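You operate a simulated robot arm through the tools that you are given. There is no shell and no other tool. Be economical: measure what you need, move in short steps, check, and stop when the job is done.

You run a simulated robot arm. Do the job below in one go: nothing can be reset, and whatever is moved stays where it is left.

Task
Swap the guide on the round blue base for the yellow guide.
Fine: unscrew the star knob and rest it in the round white holder; leave the old guide on the bench; screw the knob home.

Only the result counts: the job must be done as asked and must still hold three seconds after the hand-in. Knocking over, shifting, dropping, spilling or breaking anything else fails it.

Robot
A 7-joint arm with a two-finger parallel gripper, fixed in place. Base frame: the origin is at the foot of the arm, x ahead of it, y to its left, z up; the work surface is at about z = 0.9. Units: m, rad, N and s.
With the tool pointing down near the work surface it reaches from about 0.24 to 0.68 m from the base axis. Its first joint turns from -1.152 to 1.152 rad. Payload 2.4 kg.
Tool frame: the origin (TCP) lies between the finger pads and is the grasp point; the fingertips stand 0.03 m ahead of it; z points along the fingers, y is the line along which they close. The gripper opens to 0.094 m. The fingers are 0.028 m wide and 0.01 m thick; the gripper's body (0.05 by 0.096 m) begins 0.055 m behind the TCP.
Orientation is that of the tool frame in the base frame, as a unit quaternion [w, x, y, z]. With the fingers straight down and closing along the base's y, the tool's x points along the base's -x, its y along +y and its z along -z.

Tools
- The arm moves only by the tool send_rows. Its arguments are lists of equal length, an entry for each row: "linear": the shift along the base's x, y, z in units of 500 mm (1.0 is 500 mm), a list of three; "delta_rot": the turn, a rotation vector about the base's x, y, z in units of 120 degrees (1.0 is 120 degrees), a list of three. In form: {"linear": [[dx, dy, dz], ...], "delta_rot": [[ax, ay, az], ...]}. A call has 1 to 20 rows; each row is the pose to reach, as a shift and turn from the pose commanded when the call began. "fingers" is the gripper command, from -1 (shut) to 1 (fully open), values between in proportion, set as the call begins (left out, the last holds). A call with a number of a shift or a turn outside -1 to 1 is refused whole. Each row takes 0.2 s and may step no farther than 0.05 m and 0.15 rad from the row before; otherwise, or with a gripper value out of range, the whole call is refused. Where a pose cannot be reached the arm comes as near as it can. A force on the tool above 40 N (or 10 N above the force at the start of the call, whichever is more), or a blocked arm, ends the call early, and 0.2 s more pass. Each finger travels about 0.153 m/s and halts on what it meets, pressing with about 22 N; the grip force reading is that of the motor and also rises with nothing between the fingers. The clock runs only during rows and for 0.2 s after the last one: add rows that repeat a pose to give the fingers time. The reply holds the time, the measured pose of the TCP, the force on the tool along the base axes, the opening and the grip force, in the units named above and with some noise, with the torque about the TCP (base axes, N m) and any sound that the robot's microphone picked up, and new pictures: "pictures" is both (left out), scene, wrist or none.
- Cameras (640 x 400 px; columns grow to the right, rows downward): "scene" is fixed at [0.0334, 0.4843, 1.4211]; the picture's right is [-0.71, -0.70, 0.00], its down [-0.53, 0.55, -0.65] and it looks along [0.45, -0.46, -0.76] (base axes); focal length 214 px, centre (320, 200). "wrist" rides on the gripper at [0.076, 0.014, -0.102] in the tool frame; the picture's right is [-0.18, 0.98, 0.00], its down [-0.75, -0.14, -0.64] and it looks along [-0.63, -0.12, 0.77] (tool axes); focal length 243 px, centre (320, 200).
- pixel_to_xyz(camera, pixels): for up to 12 pixels [column, row] of the newest picture of that camera ("zoom" is the newest enlarged one), the place [x, y, z] in the base frame of the surface seen there, good to about 0.002 m. The clock stands still meanwhile.
- inspect(camera, box): a new picture of the part [left, top, right, bottom] of that camera's present view, enlarged. The clock stands still meanwhile.
- sign_off(): hands the job in; it is judged then, once.

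Work in short steps. Measure before you move; look again where a grasp or a placing could have gone wrong, and mend it. You have 80 turns and 200 pictures in all, those below and enlarged ones among them. Open the gripper and draw the arm clear of the work before you hand the job in, unless the task says otherwise; then end with one line.

The tools are called after "Call:" by a JSON object that holds its "api" and its "payload". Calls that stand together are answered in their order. send_rows: Moves the arm, as the interface text tells. Its arguments: {"type":"object","properties":{"linear":{"type":"array","items":{"type":"array","items":{"type":"number"}}},"delta_rot":{"type":"array","items":{"type":"array","items":{"type":"number"}}},"fingers":{"type":"number"},"pictures":{"type":"string","enum":["both","scene","wrist","none"]}},"required":["linear","delta_rot"]} The other tools are called the same way: pixel_to_xyz (camera, pixels) gives the place of the surface under pixels of a picture; inspect (camera, box) takes an enlarged picture of a part of a camera's view; sign_off () hands the job in.

At the start:

```text
time_s: 0.0
eef_pos: [0.304, 0.262, 1.2451]
tool_rot: [0.0, 0.0, 1.0, -0.001]
ft_force: [-0.2, -0.5, -0.1]
torque: [0.01, 0.0, 0.02]
width: 0.0942
grip_force: 0.1
```

scene: 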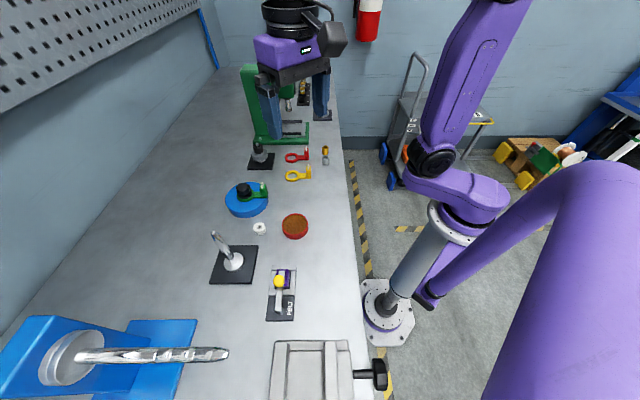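
wrist: 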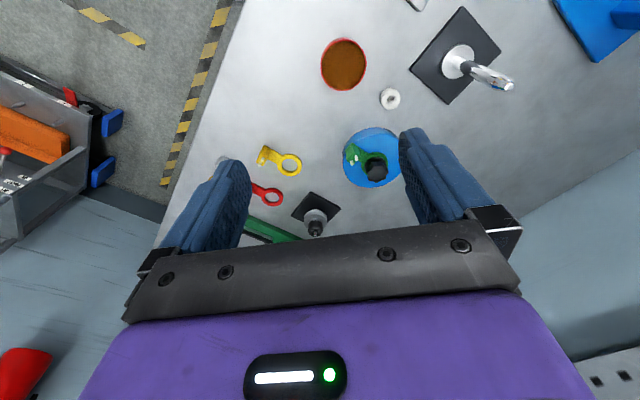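

The scene shows the blue base near (247,199), the yellow guide near (300,175), and the white holder near (260,228). I enlarge that area to see details.

Call:
{"api": "inspect", "payload": {"camera": "scene", "box": [210, 130, 350, 250]}}

Call:
{"api": "inspect", "payload": {"camera": "wrist", "box": [230, 70, 430, 220]}}

```text
3.33 times, centred on (280, 190) of scene
```

zoom: 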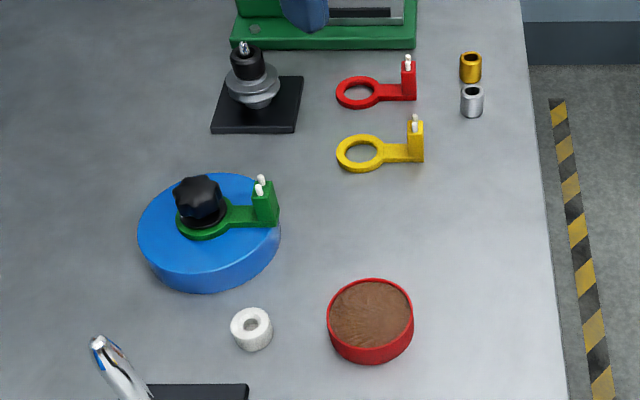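

```text
2.67 times, centred on (330, 145) of wrist
```

zoom: 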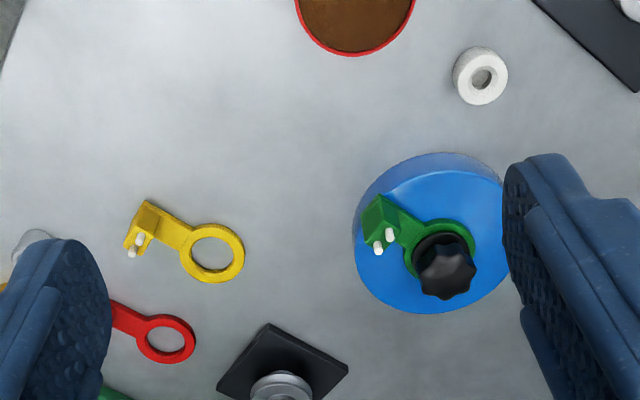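

The zoom (wrist) shows the knob at (447,265), the yellow ring and the holder at (481,76). I'm measuring these points.

Call:
{"api": "pixel_to_xyz", "payload": {"camera": "zoom", "pixels": [[447, 268], [482, 76], [481, 55], [400, 265], [378, 215], [390, 235], [378, 247], [416, 168], [212, 225], [212, 279], [148, 217], [180, 235]]}}

Call:
{"api": "pixel_to_xyz", "payload": {"camera": "scene", "pixels": [[253, 191], [246, 188], [260, 227], [289, 174], [280, 174], [289, 170], [289, 179], [301, 176], [300, 163], [313, 151], [294, 225], [265, 188]]}}

```text
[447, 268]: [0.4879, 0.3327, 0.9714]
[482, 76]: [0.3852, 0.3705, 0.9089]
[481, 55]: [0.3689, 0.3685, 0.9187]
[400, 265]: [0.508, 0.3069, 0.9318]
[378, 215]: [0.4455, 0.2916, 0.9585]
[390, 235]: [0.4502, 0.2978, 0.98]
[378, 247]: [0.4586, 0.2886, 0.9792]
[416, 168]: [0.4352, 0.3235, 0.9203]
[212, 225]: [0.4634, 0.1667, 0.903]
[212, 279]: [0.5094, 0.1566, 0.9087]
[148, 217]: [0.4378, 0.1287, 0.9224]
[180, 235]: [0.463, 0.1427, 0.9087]
```

```text
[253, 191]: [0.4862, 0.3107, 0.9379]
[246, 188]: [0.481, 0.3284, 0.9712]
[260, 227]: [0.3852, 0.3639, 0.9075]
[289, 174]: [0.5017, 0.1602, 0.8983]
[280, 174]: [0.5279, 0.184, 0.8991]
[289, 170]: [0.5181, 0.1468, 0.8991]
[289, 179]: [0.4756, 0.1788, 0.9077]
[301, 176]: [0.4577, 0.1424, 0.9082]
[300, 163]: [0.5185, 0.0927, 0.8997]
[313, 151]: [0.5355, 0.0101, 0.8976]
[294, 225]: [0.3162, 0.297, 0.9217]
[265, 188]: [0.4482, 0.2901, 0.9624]
```

The knob is near (0.487,0.332,0.97) and the base top is near z=0.93. I move closer for a better look.

Call:
{"api": "send_rows", "payload": {"linear": [[0.03, 0.0, -0.06], [0.06, 0.0, -0.12], [0.09, 0.0, -0.18], [0.11, 0.0, -0.24], [0.11, 0.0, -0.28], [0.11, 0.0, -0.28]], "delta_rot": [[0, 0, 0], [0, 0, 0], [0, 0, 0], [0, 0, 0], [0, 0, 0], [0, 0, 0]], "pictures": "wrist"}}

Call:
{"api": "inspect", "payload": {"camera": "wrist", "box": [220, 40, 440, 200]}}

```text
time_s: 1.4
eef_pos: [0.3592, 0.2607, 1.1043]
tool_rot: [0.0, 0.0, 1.0, -0.001]
ft_force: [0.1, -0.2, -0.1]
torque: [0.02, 0.0, 0.03]
width: 0.0939
grip_force: 0.1
```

wrist: 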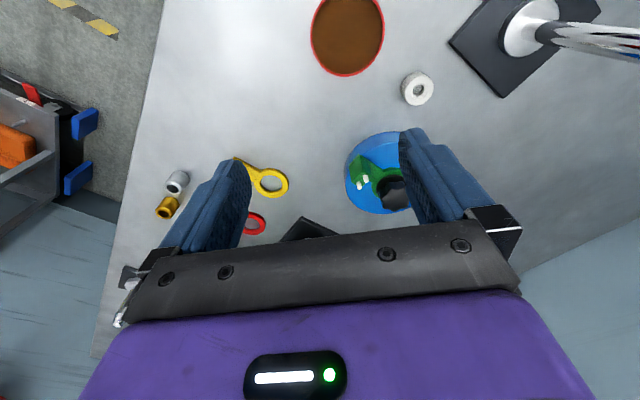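

```text
2.50 times, centred on (330, 120) of wrist
```

zoom: 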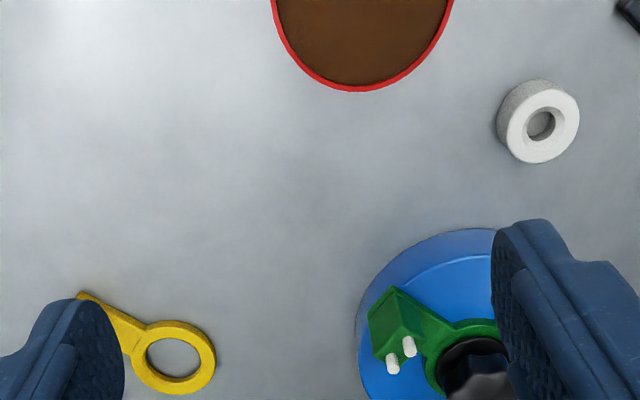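

The right finger hides the knob, so I move to y≈0.335 and keep the height.

Call:
{"api": "send_rows", "payload": {"linear": [[0.0, 0.07, 0.0], [0.0, 0.15, 0.0], [0.0, 0.15, 0.0]], "delta_rot": [[0, 0, 0], [0, 0, 0], [0, 0, 0]], "pictures": "wrist"}}

Call:
{"api": "inspect", "payload": {"camera": "wrist", "box": [240, 100, 400, 220]}}

```text
time_s: 2.2
eef_pos: [0.3577, 0.336, 1.1043]
tool_rot: [0.0, 0.0, 1.0, 0.0]
ft_force: [0.5, 0.1, -0.1]
torque: [-0.01, -0.02, -0.03]
width: 0.0937
grip_force: 0.0
```

wrist: 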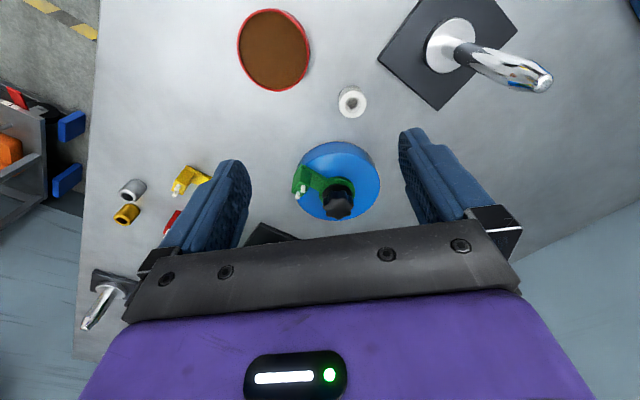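

```text
3.33 times, centred on (320, 160) of wrist
```

zoom: 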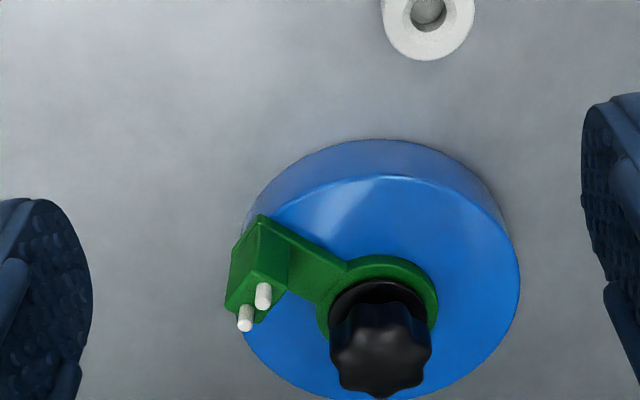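

Knob top is near (380,345) in the zoom. I measure its edges, the ring, the block and the base rim.

Call:
{"api": "pixel_to_xyz", "payload": {"camera": "zoom", "pixels": [[382, 350], [336, 350], [428, 350], [380, 322], [380, 390], [434, 300], [380, 262], [322, 300], [515, 290], [385, 182], [250, 320], [420, 390]]}}

Call:
{"api": "inspect", "payload": {"camera": "scene", "box": [215, 165, 285, 240]}}

```text
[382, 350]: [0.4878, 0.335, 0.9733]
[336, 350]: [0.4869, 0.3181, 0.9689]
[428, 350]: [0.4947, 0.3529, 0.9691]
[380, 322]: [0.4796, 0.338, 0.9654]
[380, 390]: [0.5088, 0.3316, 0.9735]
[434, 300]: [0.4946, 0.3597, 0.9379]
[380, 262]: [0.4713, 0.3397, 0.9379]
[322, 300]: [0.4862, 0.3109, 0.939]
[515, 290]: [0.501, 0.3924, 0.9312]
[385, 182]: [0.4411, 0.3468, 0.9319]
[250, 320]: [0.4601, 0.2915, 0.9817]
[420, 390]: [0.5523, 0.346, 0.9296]
```

```text
5.33 times, centred on (250, 202) of scene
```

zoom: 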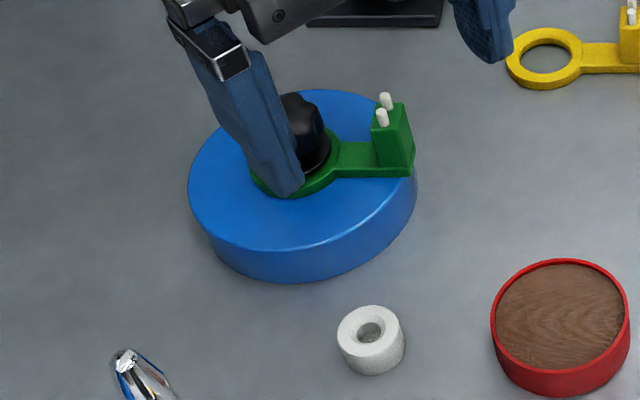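

The knob axis is about (0.496,0.335), the knob spans z 0.945–0.973, and the ring top is 0.938. I now measure the green block corners, the holder, and the yellow guide in the scene zoom.

Call:
{"api": "pixel_to_xyz", "payload": {"camera": "wrist", "pixels": [[310, 175], [309, 187], [303, 166], [295, 174], [293, 190], [303, 194], [304, 183], [297, 186], [352, 90], [352, 103], [339, 102], [366, 102]]}}

Call:
{"api": "pixel_to_xyz", "payload": {"camera": "zoom", "pixels": [[368, 328], [340, 325], [400, 325], [368, 308], [368, 346], [507, 58], [582, 55], [545, 30], [545, 88], [600, 57], [405, 150], [385, 140]]}}

```text
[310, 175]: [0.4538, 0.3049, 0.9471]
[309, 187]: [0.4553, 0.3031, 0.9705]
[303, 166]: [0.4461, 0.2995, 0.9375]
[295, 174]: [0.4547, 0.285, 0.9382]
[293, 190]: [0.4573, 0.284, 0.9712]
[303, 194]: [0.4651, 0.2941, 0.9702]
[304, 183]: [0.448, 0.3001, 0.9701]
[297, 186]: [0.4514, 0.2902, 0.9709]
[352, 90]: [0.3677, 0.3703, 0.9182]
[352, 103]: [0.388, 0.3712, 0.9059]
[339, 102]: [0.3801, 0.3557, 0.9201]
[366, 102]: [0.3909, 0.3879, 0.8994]
```

```text
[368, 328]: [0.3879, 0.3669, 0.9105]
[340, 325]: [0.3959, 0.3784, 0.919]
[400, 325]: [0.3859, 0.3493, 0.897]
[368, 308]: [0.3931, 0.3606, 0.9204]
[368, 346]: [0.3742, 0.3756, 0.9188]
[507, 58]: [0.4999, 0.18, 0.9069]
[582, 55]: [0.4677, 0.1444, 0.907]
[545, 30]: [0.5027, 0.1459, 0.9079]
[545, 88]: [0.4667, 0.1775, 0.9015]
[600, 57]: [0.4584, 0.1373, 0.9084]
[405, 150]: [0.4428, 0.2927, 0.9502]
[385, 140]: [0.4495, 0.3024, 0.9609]
```

Block inner face is ~0.05 m from the knob axis, so fingers opened to ~0.06 clear it. I go above the knob, narrowing the gripper and pre-turning -60° to leave room for unscrewing.

Call:
{"api": "send_rows", "payload": {"linear": [[0.07, 0.0, 0.0], [0.14, 0.0, 0.0], [0.21, 0.0, -0.02], [0.277, -0.002, -0.05], [0.277, -0.002, -0.08], [0.277, -0.002, -0.12], [0.277, -0.002, -0.149], [0.277, -0.002, -0.149], [0.277, -0.002, -0.149]], "delta_rot": [[0, 0, -0.07], [0, 0, -0.14], [0, 0, -0.21], [0, 0, -0.28], [0, 0, -0.35], [0, 0, -0.42], [0, 0, -0.49], [0, 0, -0.5], [0, 0, -0.5]], "fingers": 0.28}}

Call:
{"api": "inspect", "payload": {"camera": "scene", "box": [205, 140, 305, 220]}}

```text
time_s: 4.2
eef_pos: [0.4969, 0.335, 1.0314]
tool_rot: [0.001, 0.501, 0.866, 0.001]
ft_force: [0.1, -0.5, -0.3]
torque: [0.02, 0.0, -0.01]
width: 0.0604
grip_force: 0.0
```

scene: 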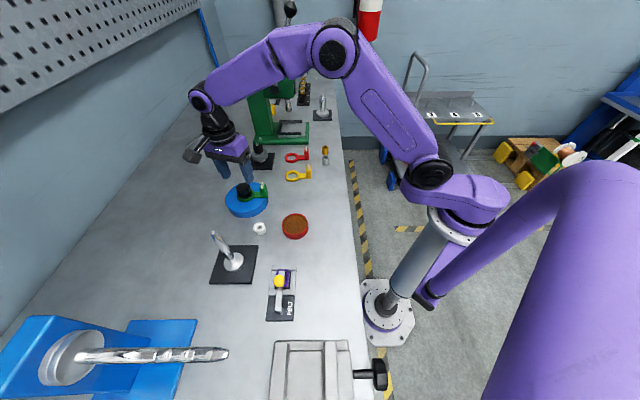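
wrist: 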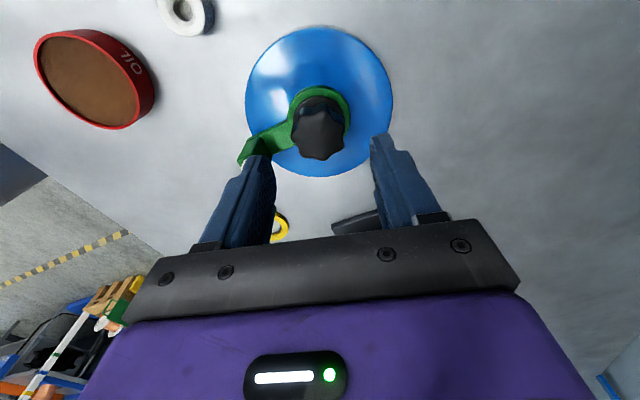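

```text
5.00 times, centred on (255, 180) of scene
```

zoom: 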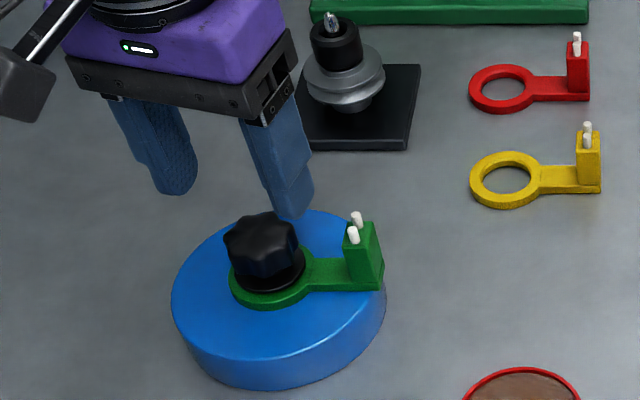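

The knob is at (318,140) in the wrist view, between the fingers. A quick check of the knob centre from this view.

Call:
{"api": "pixel_to_xyz", "payload": {"camera": "wrist", "pixels": [[294, 135], [342, 135], [318, 110], [318, 157], [318, 135], [346, 105], [319, 90], [310, 103], [338, 118]]}}

Call:
{"api": "inspect", "payload": {"camera": "wrist", "box": [235, 60, 405, 170]}}

```text
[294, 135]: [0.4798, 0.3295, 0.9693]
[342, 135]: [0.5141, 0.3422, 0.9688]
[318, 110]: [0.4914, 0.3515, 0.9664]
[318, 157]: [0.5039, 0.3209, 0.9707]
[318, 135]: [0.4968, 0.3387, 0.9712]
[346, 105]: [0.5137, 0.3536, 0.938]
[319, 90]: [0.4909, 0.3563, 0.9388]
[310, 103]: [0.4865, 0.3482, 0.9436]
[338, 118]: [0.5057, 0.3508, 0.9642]
```

```text
3.64 times, centred on (320, 115) of wrist
```

zoom: 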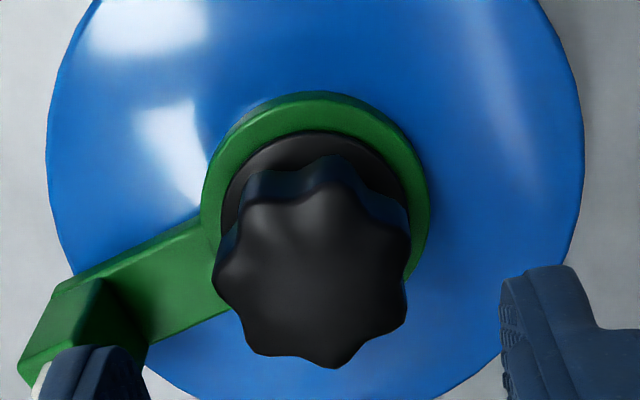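

Knob centre is (0.497,0.336), matching the TCP. I descend to z≈0.977 (tips at 0.947, above the flange) then close.

Call:
{"api": "send_rows", "payload": {"linear": [[0, 0.001, -0.05], [0, 0.001, -0.09], [0, 0.001, -0.108], [0, 0.001, -0.108]], "delta_rot": [[0, 0, 0], [0, 0, 0], [0, 0, 0], [0, 0, 0]], "pictures": "none"}}

Call:
{"api": "send_rows", "payload": {"linear": [[0, 0, 0], [0, 0, 0], [0, 0, 0]], "delta_rot": [[0, 0, 0], [0, 0, 0], [0, 0, 0]], "fingers": -1, "pictures": "scene"}}

Call:
{"api": "inspect", "payload": {"camera": "scene", "box": [205, 140, 305, 220]}}

```text
time_s: 5.2
eef_pos: [0.4977, 0.3361, 0.9755]
tool_rot: [0.0, 0.5, 0.866, 0.0]
ft_force: [-0.6, 0.4, 0.8]
torque: [-0.02, -0.01, 0.02]
width: 0.0601
grip_force: 0.2
```

```text
time_s: 6.0
eef_pos: [0.4961, 0.3363, 0.977]
tool_rot: [-0.001, 0.501, 0.865, -0.001]
ft_force: [-7.2, -4.8, -0.8]
torque: [0.04, -0.06, 0.0]
width: 0.037
grip_force: 21.9
```

scene: 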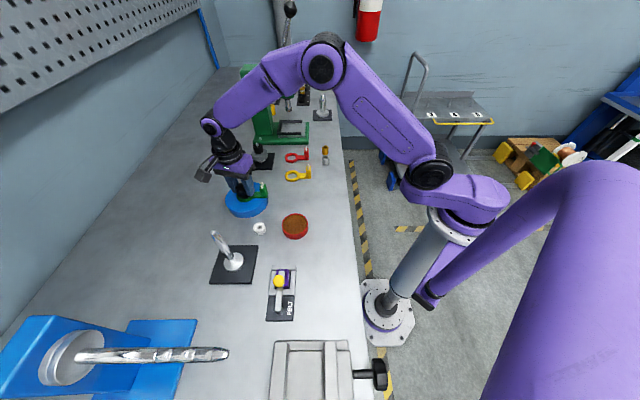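

```text
5.00 times, centred on (255, 180) of scene
```

zoom: 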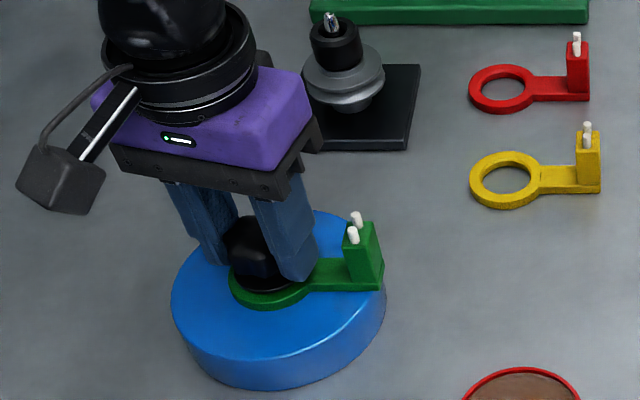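

Gripped at width 0.037 with a side load (-7,-5) along the finger axis. I nudge toward that to relieve it and turn +40° CCW, checking force and torque.

Call:
{"api": "send_rows", "payload": {"linear": [[-0.003, -0.002, 0], [-0.003, -0.002, 0], [-0.003, -0.002, 0.0], [-0.003, -0.002, 0.0], [-0.003, -0.002, 0.0]], "delta_rot": [[0, 0, 0.07], [0, 0, 0.14], [0, 0, 0.21], [0, 0, 0.28], [0, 0, 0.35]], "pictures": "none"}}

```text
time_s: 7.2
eef_pos: [0.4968, 0.3347, 0.9761]
tool_rot: [0.001, 0.156, 0.988, 0.0]
ft_force: [1.3, 3.9, -1.2]
torque: [-0.06, 0.02, -0.03]
width: 0.0368
grip_force: 21.8
```

It turned 42° with low force. I continue another 78° and watch z-force for the pitch.

Call:
{"api": "send_rows", "payload": {"linear": [[0, 0, 0], [0, 0, 0], [0, 0, 0], [0, 0, 0.0], [0, 0, 0], [0, 0, 0], [0, 0, 0], [0, 0, 0], [0, 0, 0], [0, 0, 0]], "delta_rot": [[0, 0, 0.07], [0, 0, 0.14], [0, 0, 0.21], [0, 0, 0.28], [0, 0, 0.35], [0, 0, 0.42], [0, 0, 0.49], [0, 0, 0.56], [0, 0, 0.63], [0, 0, 0.65]], "pictures": "scene"}}

Call:
{"api": "inspect", "payload": {"camera": "scene", "box": [205, 140, 305, 220]}}

```text
time_s: 9.4
eef_pos: [0.4966, 0.3341, 0.9773]
tool_rot: [-0.001, -0.501, 0.865, 0.0]
ft_force: [-0.5, -1.0, 5.3]
torque: [-0.04, 0.05, 0.04]
width: 0.0362
grip_force: 22.2
```

scene: 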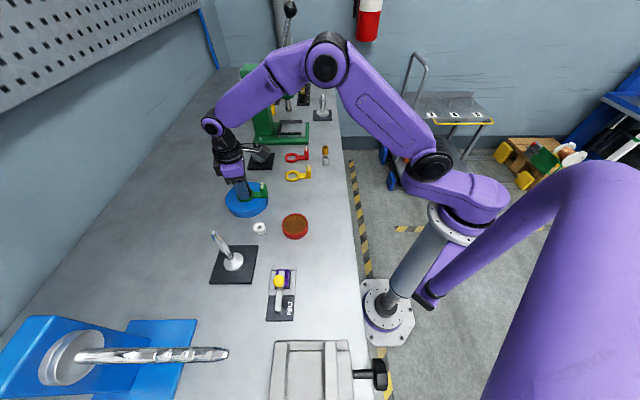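

```text
5.00 times, centred on (255, 180) of scene
```

zoom: 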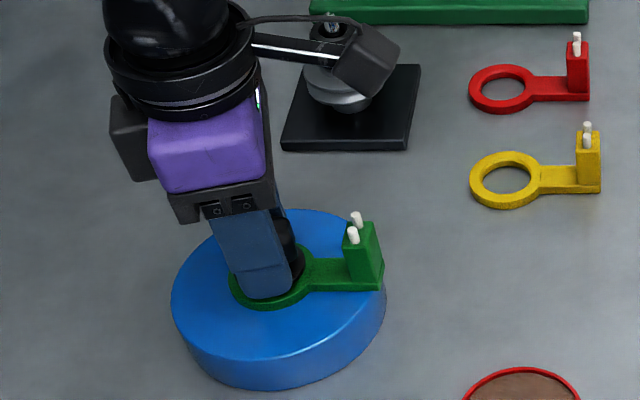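

Upward force of 5 N shows the knob rising. I continue +60° with a 1.5 mm lift, to see whether the wrist has more range.

Call:
{"api": "send_rows", "payload": {"linear": [[0, 0, 0.002], [0, 0, 0.002], [0, 0, 0.002], [0, 0, 0.003], [0, 0, 0.003], [0, 0, 0.003], [0, 0, 0.003], [0, 0, 0.003]], "delta_rot": [[0, 0, 0.07], [0, 0, 0.14], [0, 0, 0.21], [0, 0, 0.28], [0, 0, 0.35], [0, 0, 0.42], [0, 0, 0.49], [0, 0, 0.5]], "pictures": "none"}}

```text
time_s: 11.2
eef_pos: [0.4967, 0.3348, 0.9775]
tool_rot: [0.001, 0.866, -0.499, 0.001]
ft_force: [0.2, -6.7, 0.5]
torque: [-0.08, 0.02, -0.03]
width: 0.0362
grip_force: 21.7
```

Total 180° unscrewed, and the wrist still tracks at +120°. I open, swing back 240° in two calls and regrip.

Call:
{"api": "send_rows", "payload": {"linear": [[0, 0, 0], [0, 0, 0], [0, 0, 0], [0, 0, 0], [0, 0, 0], [0, 0, 0], [0, 0, 0], [0, 0, 0], [0, 0, 0], [0, 0, 0], [0, 0, 0], [0, 0, 0], [0, 0, 0], [0, 0, 0], [0, 0, 0], [0, 0, 0], [0, 0, 0]], "delta_rot": [[0, 0, 0], [0, 0, 0], [0, 0, -0.07], [0, 0, -0.14], [0, 0, -0.21], [0, 0, -0.28], [0, 0, -0.35], [0, 0, -0.42], [0, 0, -0.49], [0, 0, -0.56], [0, 0, -0.63], [0, 0, -0.7], [0, 0, -0.77], [0, 0, -0.84], [0, 0, -0.91], [0, 0, -0.98], [0, 0, -1]], "fingers": 0.25, "pictures": "none"}}

Call:
{"api": "send_rows", "payload": {"linear": [[0, 0, 0], [0, 0, 0], [0, 0, 0], [0, 0, 0], [0, 0, 0], [0, 0, 0], [0, 0, 0], [0, 0, 0], [0, 0, 0], [0, 0, 0], [0, 0, 0], [0, 0, 0], [0, 0, 0], [0, 0, 0], [0, 0, 0]], "delta_rot": [[0, 0, -0.07], [0, 0, -0.14], [0, 0, -0.21], [0, 0, -0.28], [0, 0, -0.35], [0, 0, -0.42], [0, 0, -0.49], [0, 0, -0.56], [0, 0, -0.63], [0, 0, -0.7], [0, 0, -0.77], [0, 0, -0.84], [0, 0, -0.91], [0, 0, -0.98], [0, 0, -1]], "pictures": "scene"}}

Call:
{"api": "inspect", "payload": {"camera": "scene", "box": [205, 140, 305, 220]}}

```text
time_s: 14.8
eef_pos: [0.4962, 0.3352, 0.9769]
tool_rot: [0.0, 0.001, 1.0, 0.0]
ft_force: [0.0, -0.2, -0.5]
torque: [0.0, -0.01, 0.03]
width: 0.0588
grip_force: 0.1
```

```text
time_s: 18.0
eef_pos: [0.4965, 0.3348, 0.9774]
tool_rot: [0.001, 0.867, 0.499, 0.0]
ft_force: [-0.1, -0.1, 0.1]
torque: [-0.02, 0.02, -0.02]
width: 0.0588
grip_force: 0.1
```

scene: 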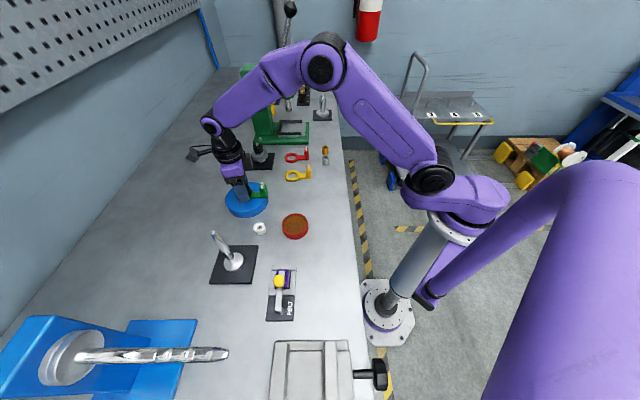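

```text
5.00 times, centred on (255, 180) of scene
```

zoom: 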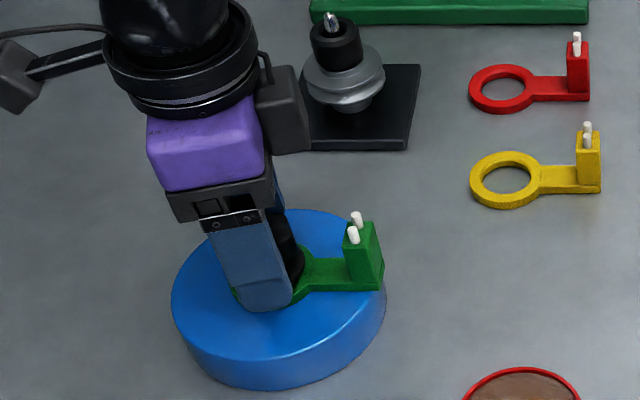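

I regrip and turn +120° with a 1 mm lift.

Call:
{"api": "send_rows", "payload": {"linear": [[0, 0, 0], [0, 0, 0], [0, 0, 0], [0, 0, 0], [0, 0, 0], [0, 0, 0], [0, 0, 0.001], [0, 0, 0.001], [0, 0, 0.001], [0, 0, 0.001], [0, 0, 0.001], [0, 0, 0.002], [0, 0, 0.002], [0, 0, 0.002], [0, 0, 0.002], [0, 0, 0.002], [0, 0, 0.002]], "delta_rot": [[0, 0, 0], [0, 0, 0], [0, 0, 0.07], [0, 0, 0.14], [0, 0, 0.21], [0, 0, 0.28], [0, 0, 0.35], [0, 0, 0.42], [0, 0, 0.49], [0, 0, 0.56], [0, 0, 0.63], [0, 0, 0.7], [0, 0, 0.77], [0, 0, 0.84], [0, 0, 0.91], [0, 0, 0.98], [0, 0, 1]], "fingers": -1, "pictures": "none"}}

```text
time_s: 21.6
eef_pos: [0.4953, 0.3351, 0.9784]
tool_rot: [-0.001, -0.002, 1.0, 0.0]
ft_force: [-0.3, -0.1, -0.6]
torque: [-0.01, 0.01, -0.02]
width: 0.0368
grip_force: 22.1
```

Force is nearly zero, so I turn another +120° with a 1 mm lift.

Call:
{"api": "send_rows", "payload": {"linear": [[0, 0, 0], [0, 0, 0], [0, 0, 0], [0, 0, 0], [0, 0, 0.001], [0, 0, 0.001], [0, 0, 0.001], [0, 0, 0.001], [0, 0, 0.001], [0, 0, 0.002], [0, 0, 0.002], [0, 0, 0.002], [0, 0, 0.002], [0, 0, 0.002], [0, 0, 0.002]], "delta_rot": [[0, 0, 0.07], [0, 0, 0.14], [0, 0, 0.21], [0, 0, 0.28], [0, 0, 0.35], [0, 0, 0.42], [0, 0, 0.49], [0, 0, 0.56], [0, 0, 0.63], [0, 0, 0.7], [0, 0, 0.77], [0, 0, 0.84], [0, 0, 0.91], [0, 0, 0.98], [0, 0, 1]], "pictures": "scene"}}

Call:
{"api": "inspect", "payload": {"camera": "scene", "box": [225, 165, 275, 205]}}

```text
time_s: 24.8
eef_pos: [0.4964, 0.3341, 0.9792]
tool_rot: [-0.001, 0.867, -0.499, 0.001]
ft_force: [0.4, -0.2, -0.2]
torque: [-0.01, -0.02, -0.03]
width: 0.0366
grip_force: 22.8
```

scene: 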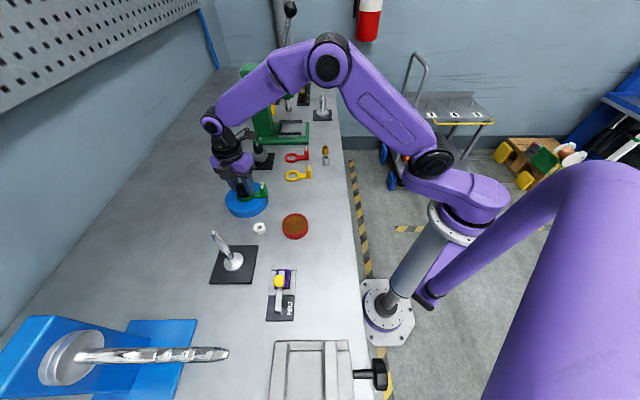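

```text
10.00 times, centred on (250, 185) of scene
```

zoom: 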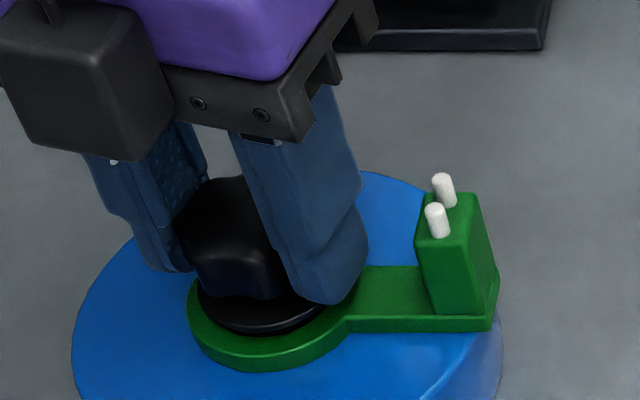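

All forces are near zero after 420°; it may already be free. I test with a slow 3 mm lift.

Call:
{"api": "send_rows", "payload": {"linear": [[0, 0, 0.002], [0, 0, 0.004], [0, 0, 0.006]], "delta_rot": [[0, 0, 0], [0, 0, 0], [0, 0, 0]], "pictures": "none"}}

Call:
{"api": "inspect", "payload": {"camera": "scene", "box": [225, 165, 275, 205]}}

```text
time_s: 25.6
eef_pos: [0.4954, 0.3347, 0.9818]
tool_rot: [0.0, 0.866, -0.499, 0.001]
ft_force: [0.7, 0.3, -0.1]
torque: [-0.01, 0.02, 0.0]
width: 0.037
grip_force: 21.7
```

```text
10.00 times, centred on (250, 185) of scene
```

zoom: 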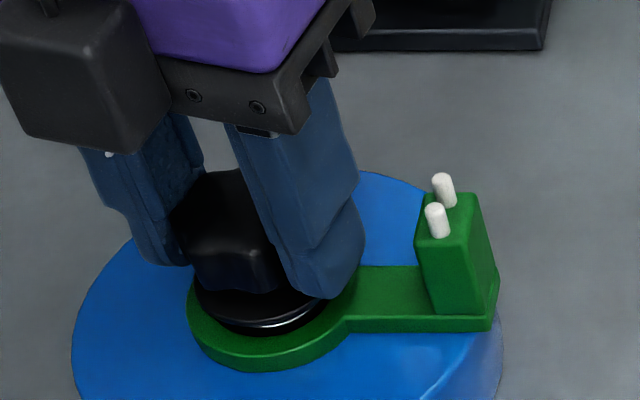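

The knob is free. I lift it 6 cm and look at it.

Call:
{"api": "send_rows", "payload": {"linear": [[0, 0, 0.04], [0, 0, 0.08], [0, 0, 0.12], [0, 0, 0.12]], "delta_rot": [[0, 0, 0], [0, 0, 0], [0, 0, 0], [0, 0, 0]], "pictures": "scene"}}

Call:
{"api": "inspect", "payload": {"camera": "scene", "box": [205, 130, 305, 210]}}

```text
time_s: 26.6
eef_pos: [0.4955, 0.3333, 1.043]
tool_rot: [0.0, 0.866, -0.5, 0.0]
ft_force: [-0.3, -0.9, 0.2]
torque: [0.0, 0.01, 0.0]
width: 0.0368
grip_force: 22.1
```

scene: 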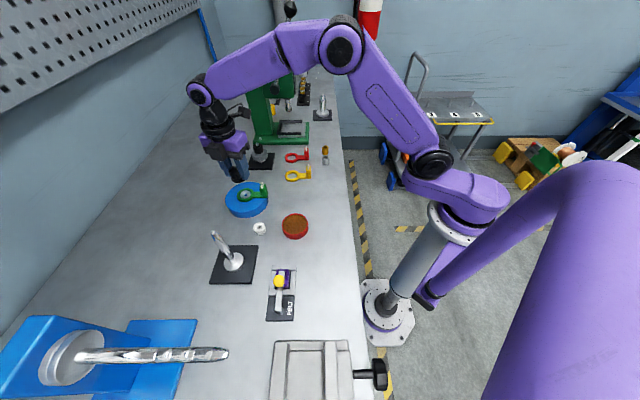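

```text
5.00 times, centred on (255, 170) of scene
```

zoom: 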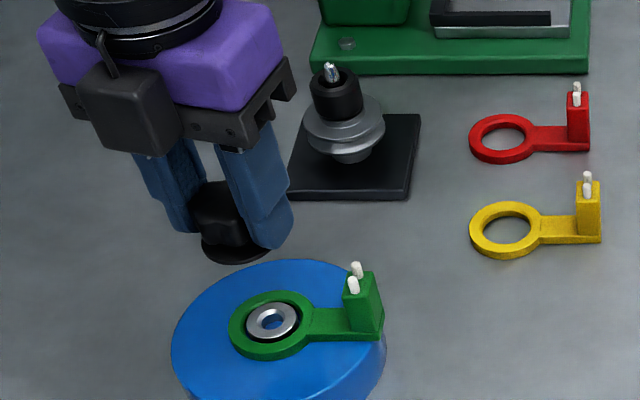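

The base shows a silver boss with a central hole. I inspect the holder and measure it, the nearby rod, and the boss.

Call:
{"api": "pixel_to_xyz", "payload": {"camera": "zoom", "pixels": [[272, 321], [251, 320], [295, 320], [272, 303], [272, 338], [232, 320], [310, 335]]}}

Call:
{"api": "inspect", "payload": {"camera": "scene", "box": [200, 205, 300, 285]}}

```text
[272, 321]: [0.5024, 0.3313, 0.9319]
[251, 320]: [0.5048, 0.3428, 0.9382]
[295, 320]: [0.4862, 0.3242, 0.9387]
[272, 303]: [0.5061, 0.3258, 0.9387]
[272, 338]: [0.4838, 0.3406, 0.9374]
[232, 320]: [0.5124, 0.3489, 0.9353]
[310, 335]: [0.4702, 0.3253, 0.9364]
```

```text
5.00 times, centred on (250, 245) of scene
```

zoom: 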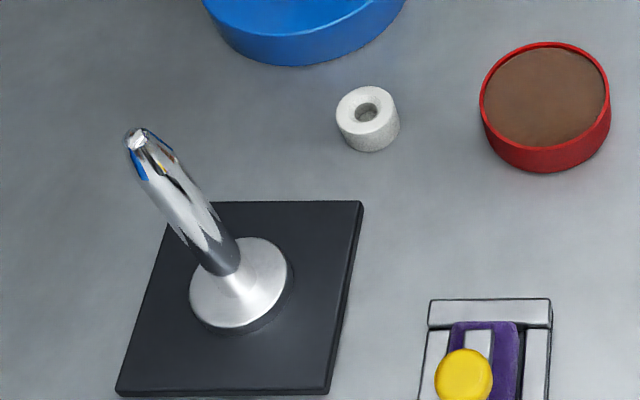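

Boss centre (0.4955,0.3335). Measuring the holder's top rim, hole edges and the rod tip.

Call:
{"api": "pixel_to_xyz", "payload": {"camera": "zoom", "pixels": [[340, 108], [394, 108], [367, 90], [366, 129], [354, 111], [380, 111], [367, 101], [366, 123], [367, 112], [137, 138], [165, 160], [348, 118]]}}

```text
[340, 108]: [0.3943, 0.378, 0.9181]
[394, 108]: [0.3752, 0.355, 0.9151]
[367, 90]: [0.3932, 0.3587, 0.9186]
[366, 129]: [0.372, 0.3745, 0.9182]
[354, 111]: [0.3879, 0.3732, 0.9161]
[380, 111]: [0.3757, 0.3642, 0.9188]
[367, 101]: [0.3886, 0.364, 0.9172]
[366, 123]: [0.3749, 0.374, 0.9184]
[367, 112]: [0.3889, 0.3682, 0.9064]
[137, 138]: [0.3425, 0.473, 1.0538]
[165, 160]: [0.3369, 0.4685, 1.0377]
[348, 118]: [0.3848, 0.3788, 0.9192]
```

Holder centre ≈(0.383,0.367), top z 0.9185; the rod is clear in this orientation. I carry the knob above it and look.

Call:
{"api": "send_rows", "payload": {"linear": [[-0.075, 0.022, 0.0], [-0.15, 0.045, 0.0], [-0.225, 0.067, 0.0], [-0.225, 0.067, -0.05], [-0.225, 0.067, -0.1], [-0.225, 0.067, -0.1], [-0.225, 0.067, -0.1]], "delta_rot": [[0, 0, 0], [0, 0, 0], [0, 0, 0], [0, 0, 0], [0, 0, 0], [0, 0, 0], [0, 0, 0]], "pictures": "scene"}}

Call:
{"api": "inspect", "payload": {"camera": "scene", "box": [220, 190, 290, 245]}}

Call:
{"api": "inspect", "payload": {"camera": "wrist", "box": [235, 80, 405, 190]}}

```text
time_s: 28.2
eef_pos: [0.3837, 0.3694, 0.9923]
tool_rot: [0.001, 0.866, -0.5, 0.0]
ft_force: [0.5, 0.8, 0.0]
torque: [0.0, -0.03, -0.02]
width: 0.0368
grip_force: 22.2
```

scene: 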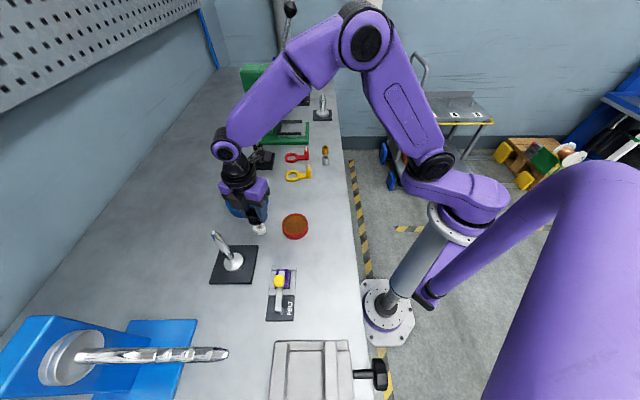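

```text
7.27 times, centred on (255, 218) of scene
```

zoom: 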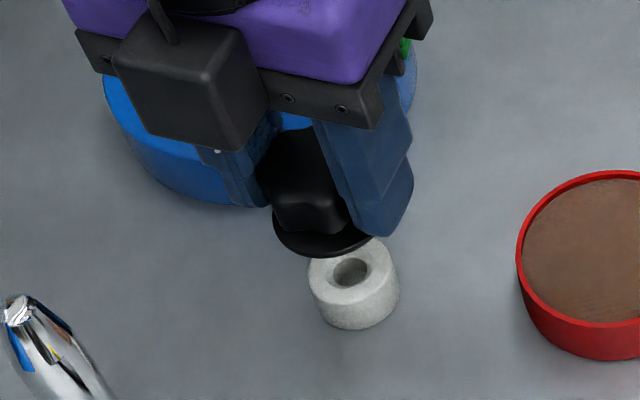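

```text
3.64 times, centred on (320, 135) of wrist
```

zoom: 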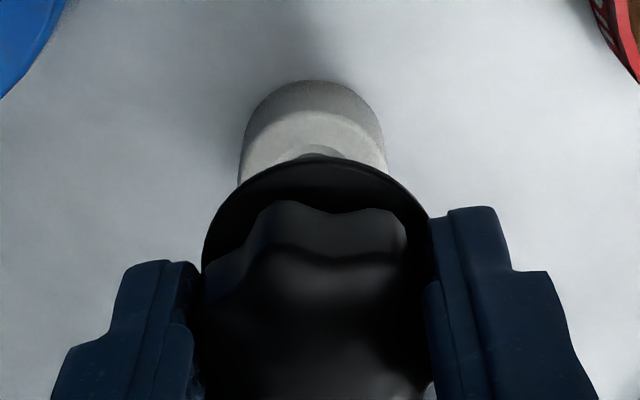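

I compare the knob flange position with the holder by measuring flange rim points and holder rim points in the wrist zoom.

Call:
{"api": "pixel_to_xyz", "payload": {"camera": "zoom", "pixels": [[318, 165], [207, 250], [425, 225], [250, 185], [385, 185], [312, 130], [250, 150], [375, 150], [245, 170], [384, 165]]}}

```text
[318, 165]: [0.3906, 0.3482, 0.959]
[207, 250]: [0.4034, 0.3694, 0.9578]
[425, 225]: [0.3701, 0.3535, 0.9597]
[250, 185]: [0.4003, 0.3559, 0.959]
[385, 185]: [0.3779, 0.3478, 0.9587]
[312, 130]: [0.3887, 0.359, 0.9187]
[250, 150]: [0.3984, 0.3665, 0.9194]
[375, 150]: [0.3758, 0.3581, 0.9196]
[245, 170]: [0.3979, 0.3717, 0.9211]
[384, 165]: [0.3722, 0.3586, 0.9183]
```

Flange centre (0.384,0.3667), holder centre (0.383,0.3675). I correct 1 mm and descend 30 mm, then check forces.

Call:
{"api": "send_rows", "payload": {"linear": [[-0.002, 0.002, -0.03], [-0.002, 0.002, -0.05], [-0.002, 0.002, -0.06], [-0.002, 0.002, -0.06]], "delta_rot": [[0, 0, 0], [0, 0, 0], [0, 0, 0], [0, 0, 0]], "pictures": "none"}}

Call:
{"api": "inspect", "payload": {"camera": "scene", "box": [230, 200, 290, 245]}}

```text
time_s: 29.2
eef_pos: [0.3825, 0.3692, 0.9623]
tool_rot: [0.0, 0.866, -0.5, 0.0]
ft_force: [0.0, 0.6, 0.0]
torque: [-0.01, 0.01, 0.01]
width: 0.0368
grip_force: 22.0
```

```text
8.89 times, centred on (260, 222) of scene
```

zoom: 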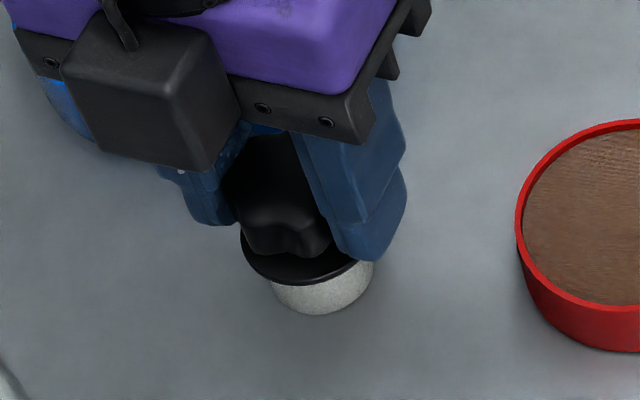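

No contact and it looks centred. I lower in 1–2 mm steps to feel contact.

Call:
{"api": "send_rows", "payload": {"linear": [[0, 0, -0.003], [0, 0, -0.006], [0, 0, -0.008], [0, 0, -0.008]], "delta_rot": [[0, 0, 0], [0, 0, 0], [0, 0, 0], [0, 0, 0]], "pictures": "none"}}

```text
time_s: 30.2
eef_pos: [0.3822, 0.37, 0.9587]
tool_rot: [0.0, 0.866, -0.5, 0.0]
ft_force: [1.9, 0.4, -0.4]
torque: [0.02, -0.03, -0.02]
width: 0.0368
grip_force: 22.2
```

Still nearly no force; I lower 2 mm more in small steps.

Call:
{"api": "send_rows", "payload": {"linear": [[0, 0, -0.002], [0, 0, -0.004], [0, 0, -0.004]], "delta_rot": [[0, 0, 0], [0, 0, 0], [0, 0, 0]], "pictures": "none"}}

Call:
{"api": "inspect", "payload": {"camera": "scene", "box": [240, 210, 280, 240]}}

```text
time_s: 31.0
eef_pos: [0.3829, 0.3687, 0.9555]
tool_rot: [0.0, 0.867, -0.499, 0.0]
ft_force: [1.4, 0.0, -0.2]
torque: [0.05, -0.02, 0.02]
width: 0.0367
grip_force: 22.3
```

```text
13.33 times, centred on (260, 225) of scene
```

zoom: 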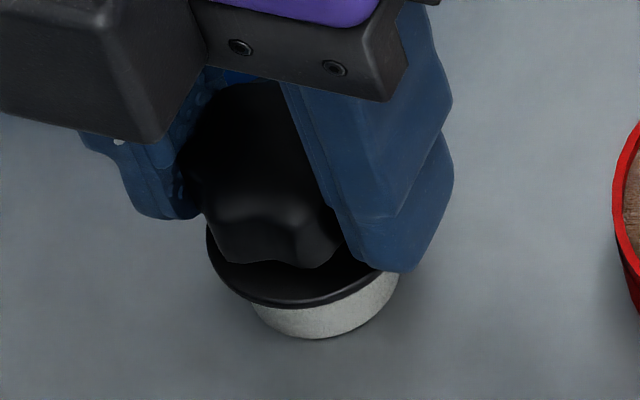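

Nearly touching; I lower another 2 mm.

Call:
{"api": "send_rows", "payload": {"linear": [[0, 0, -0.002], [0, 0, -0.004], [0, 0, -0.004]], "delta_rot": [[0, 0, 0], [0, 0, 0], [0, 0, 0]], "pictures": "none"}}

```text
time_s: 31.8
eef_pos: [0.3822, 0.3695, 0.9566]
tool_rot: [-0.001, 0.866, -0.5, 0.0]
ft_force: [-2.5, -4.4, 18.3]
torque: [-0.25, 0.06, -0.01]
width: 0.0368
grip_force: 21.5
```

Contact at 18 N. I ease up 1.3 mm, then open to release.

Call:
{"api": "send_rows", "payload": {"linear": [[0, 0, 0.0026], [0, 0, 0.0026]], "delta_rot": [[0, 0, 0], [0, 0, 0]], "pictures": "none"}}

Call:
{"api": "send_rows", "payload": {"linear": [[0, 0, 0], [0, 0, 0], [0, 0, 0.05], [0, 0, 0.1], [0, 0, 0.18], [0, 0, 0.26], [0, 0, 0.26]], "delta_rot": [[0, 0, 0], [0, 0, 0], [0, 0, 0], [0, 0, 0], [0, 0, 0], [0, 0, 0], [0, 0, 0]], "fingers": 0.3}}

Call:
{"api": "inspect", "payload": {"camera": "scene", "box": [220, 170, 320, 250]}}

```text
time_s: 32.4
eef_pos: [0.383, 0.3693, 0.9547]
tool_rot: [-0.001, 0.866, -0.5, 0.001]
ft_force: [1.3, 1.5, 6.9]
torque: [0.0, -0.05, -0.02]
width: 0.0365
grip_force: 21.6
```

```text
time_s: 34.0
eef_pos: [0.3822, 0.3701, 1.0871]
tool_rot: [0.0, 0.866, -0.5, 0.0]
ft_force: [0.3, -0.2, 0.0]
torque: [0.01, 0.03, -0.01]
width: 0.0611
grip_force: 0.0
```

scene: 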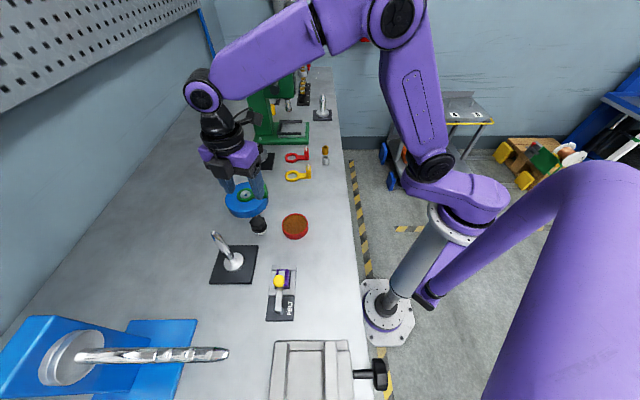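
wrist: 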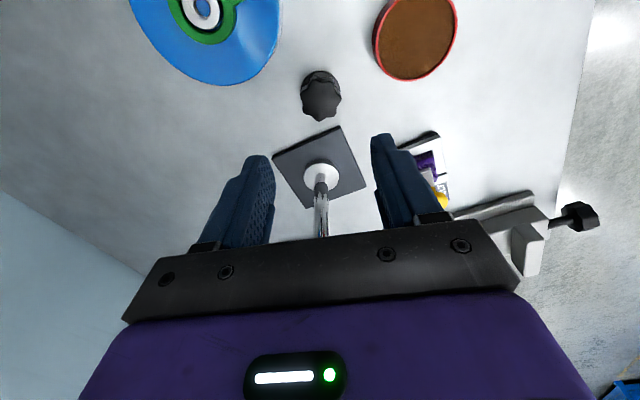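

```text
5.00 times, centred on (270, 210) of scene
```

zoom: 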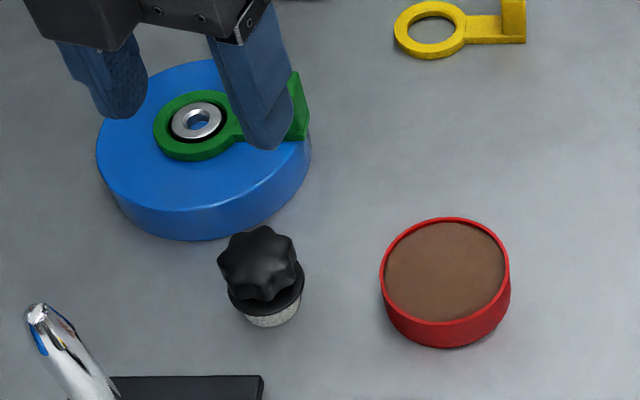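

The knob sits upright in the holder. Next I go above the green block (≈(0.455,0.293)) with yaw +45° so the fingers straddle it, and view it.

Call:
{"api": "send_rows", "payload": {"linear": [[0.03, -0.03, 0], [0.06, -0.06, 0], [0.09, -0.09, 0], [0.12, -0.12, 0], [0.145, -0.153, 0], [0.145, -0.153, 0], [0.145, -0.153, 0], [0.145, -0.153, 0], [0.145, -0.153, 0], [0.145, -0.153, 0]], "delta_rot": [[0, 0, -0.07], [0, 0, -0.14], [0, 0, -0.21], [0, 0, -0.28], [0, 0, -0.35], [0, 0, -0.42], [0, 0, -0.49], [0, 0, -0.56], [0, 0, -0.625], [0, 0, -0.625]], "pictures": "wrist"}}

Call:
{"api": "inspect", "payload": {"camera": "wrist", "box": [235, 60, 405, 170]}}

```text
time_s: 36.2
eef_pos: [0.4554, 0.2927, 1.0858]
tool_rot: [0.0, -0.381, 0.924, 0.0]
ft_force: [0.4, 0.4, -0.4]
torque: [-0.01, -0.01, 0.03]
width: 0.0613
grip_force: 0.0
```

wrist: 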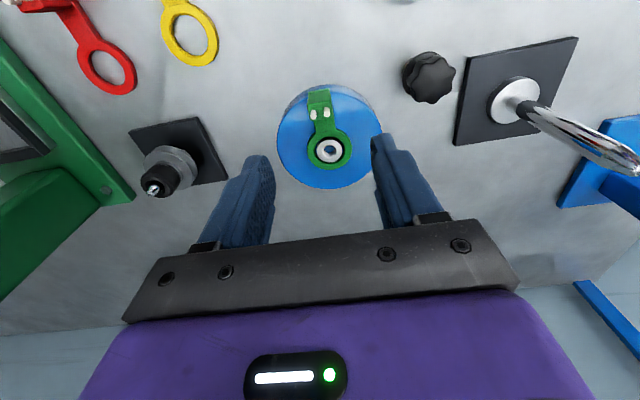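

```text
3.64 times, centred on (320, 115) of wrist
```

zoom: 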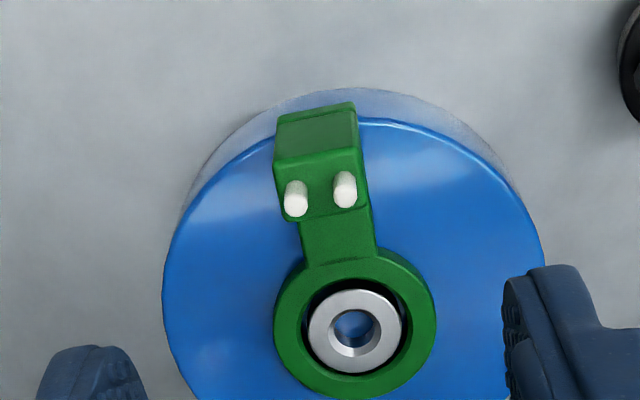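

The block's top face with two pins is visible. I measure its corners, ring extremes and the boss.

Call:
{"api": "pixel_to_xyz", "payload": {"camera": "zoom", "pixels": [[282, 163], [355, 153], [365, 203], [293, 214], [298, 186], [344, 176], [278, 325], [432, 315], [361, 393], [340, 230], [303, 240], [374, 232]]}}

```text
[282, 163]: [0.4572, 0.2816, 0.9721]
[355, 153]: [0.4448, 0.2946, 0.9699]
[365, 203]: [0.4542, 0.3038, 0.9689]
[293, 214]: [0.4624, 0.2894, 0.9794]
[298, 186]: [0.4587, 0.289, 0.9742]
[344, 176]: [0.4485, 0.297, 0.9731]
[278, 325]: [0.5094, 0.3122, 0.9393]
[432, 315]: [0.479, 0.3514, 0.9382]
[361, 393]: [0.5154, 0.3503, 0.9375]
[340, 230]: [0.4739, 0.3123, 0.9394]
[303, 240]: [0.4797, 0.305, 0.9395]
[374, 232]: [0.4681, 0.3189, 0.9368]
```

Block centre (0.4557,0.2927), width 0.018, matching the TCP and yaw. I descend to z≈0.969 and close.

Call:
{"api": "send_rows", "payload": {"linear": [[0, 0, -0.07], [0, 0, -0.14], [0, 0, -0.2], [0, 0, -0.233], [0, 0, -0.233]], "delta_rot": [[0, 0, 0], [0, 0, 0], [0, 0, 0], [0, 0, 0], [0, 0, 0]], "pictures": "none"}}

Call:
{"api": "send_rows", "payload": {"linear": [[0, 0, 0], [0, 0, 0], [0, 0, 0]], "delta_rot": [[0, 0, 0], [0, 0, 0], [0, 0, 0]], "fingers": -1, "pictures": "scene"}}

Call:
{"api": "inspect", "payload": {"camera": "scene", "box": [215, 150, 315, 230]}}

```text
time_s: 37.4
eef_pos: [0.456, 0.2915, 0.9705]
tool_rot: [0.0, -0.382, 0.924, 0.0]
ft_force: [0.0, 1.3, 0.0]
torque: [-0.02, 0.02, -0.03]
width: 0.0613
grip_force: 0.0
```

```text
time_s: 38.2
eef_pos: [0.4567, 0.2917, 0.97]
tool_rot: [0.0, -0.383, 0.924, 0.0]
ft_force: [-0.8, 0.3, 0.0]
torque: [-0.03, 0.01, 0.03]
width: 0.0212
grip_force: 21.7
```

scene: 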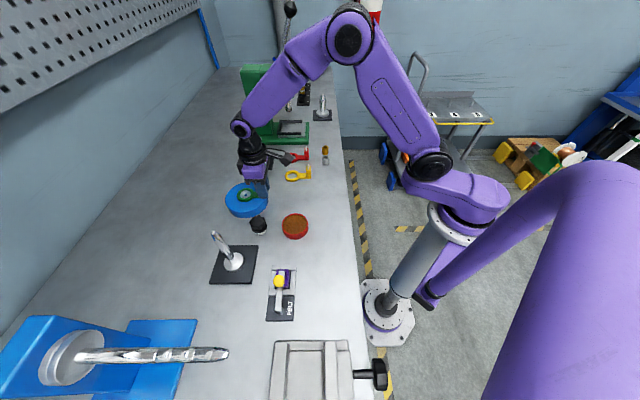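

```text
5.00 times, centred on (265, 190) of scene
```

zoom: 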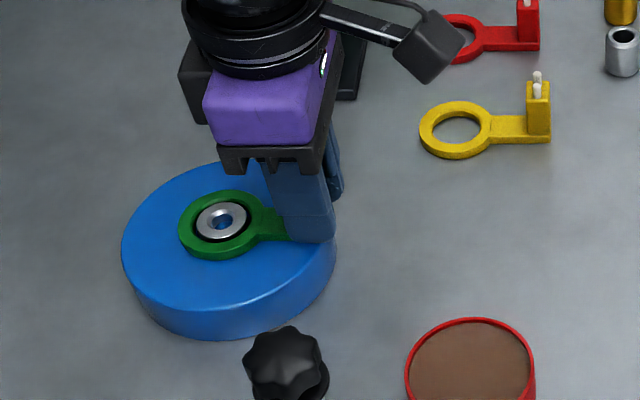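

Gripped at 0.021. I lift slowly 1 cm, then 4 cm more.

Call:
{"api": "send_rows", "payload": {"linear": [[0, 0, 0.004], [0, 0, 0.008], [0, 0, 0.014], [0, 0, 0.02], [0, 0, 0.05], [0, 0, 0.09], [0, 0, 0.11], [0, 0, 0.11]], "delta_rot": [[0, 0, 0], [0, 0, 0], [0, 0, 0], [0, 0, 0], [0, 0, 0], [0, 0, 0], [0, 0, 0], [0, 0, 0]], "pictures": "scene"}}

Call:
{"api": "inspect", "payload": {"camera": "scene", "box": [215, 140, 315, 220]}}

```text
time_s: 40.0
eef_pos: [0.4555, 0.2927, 1.0256]
tool_rot: [0.0, -0.383, 0.924, 0.0]
ft_force: [-0.7, -0.1, -1.3]
torque: [-0.01, -0.01, 0.01]
width: 0.0213
grip_force: 22.2
```

scene: 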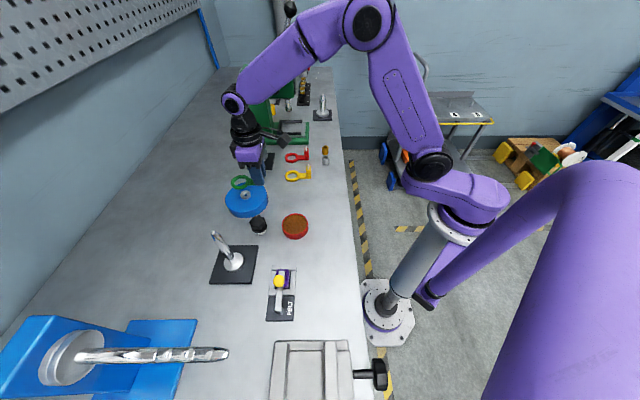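

```text
5.00 times, centred on (265, 180) of scene
```

zoom: 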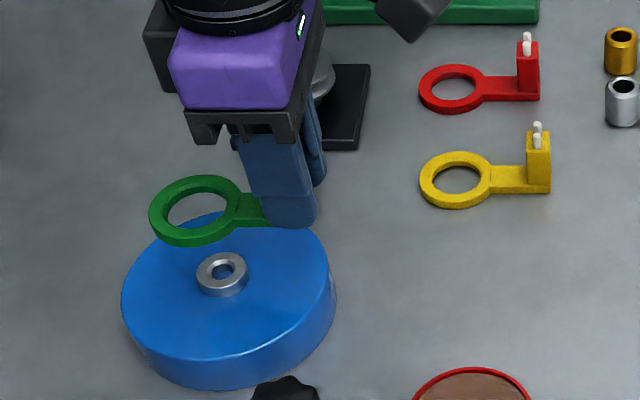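

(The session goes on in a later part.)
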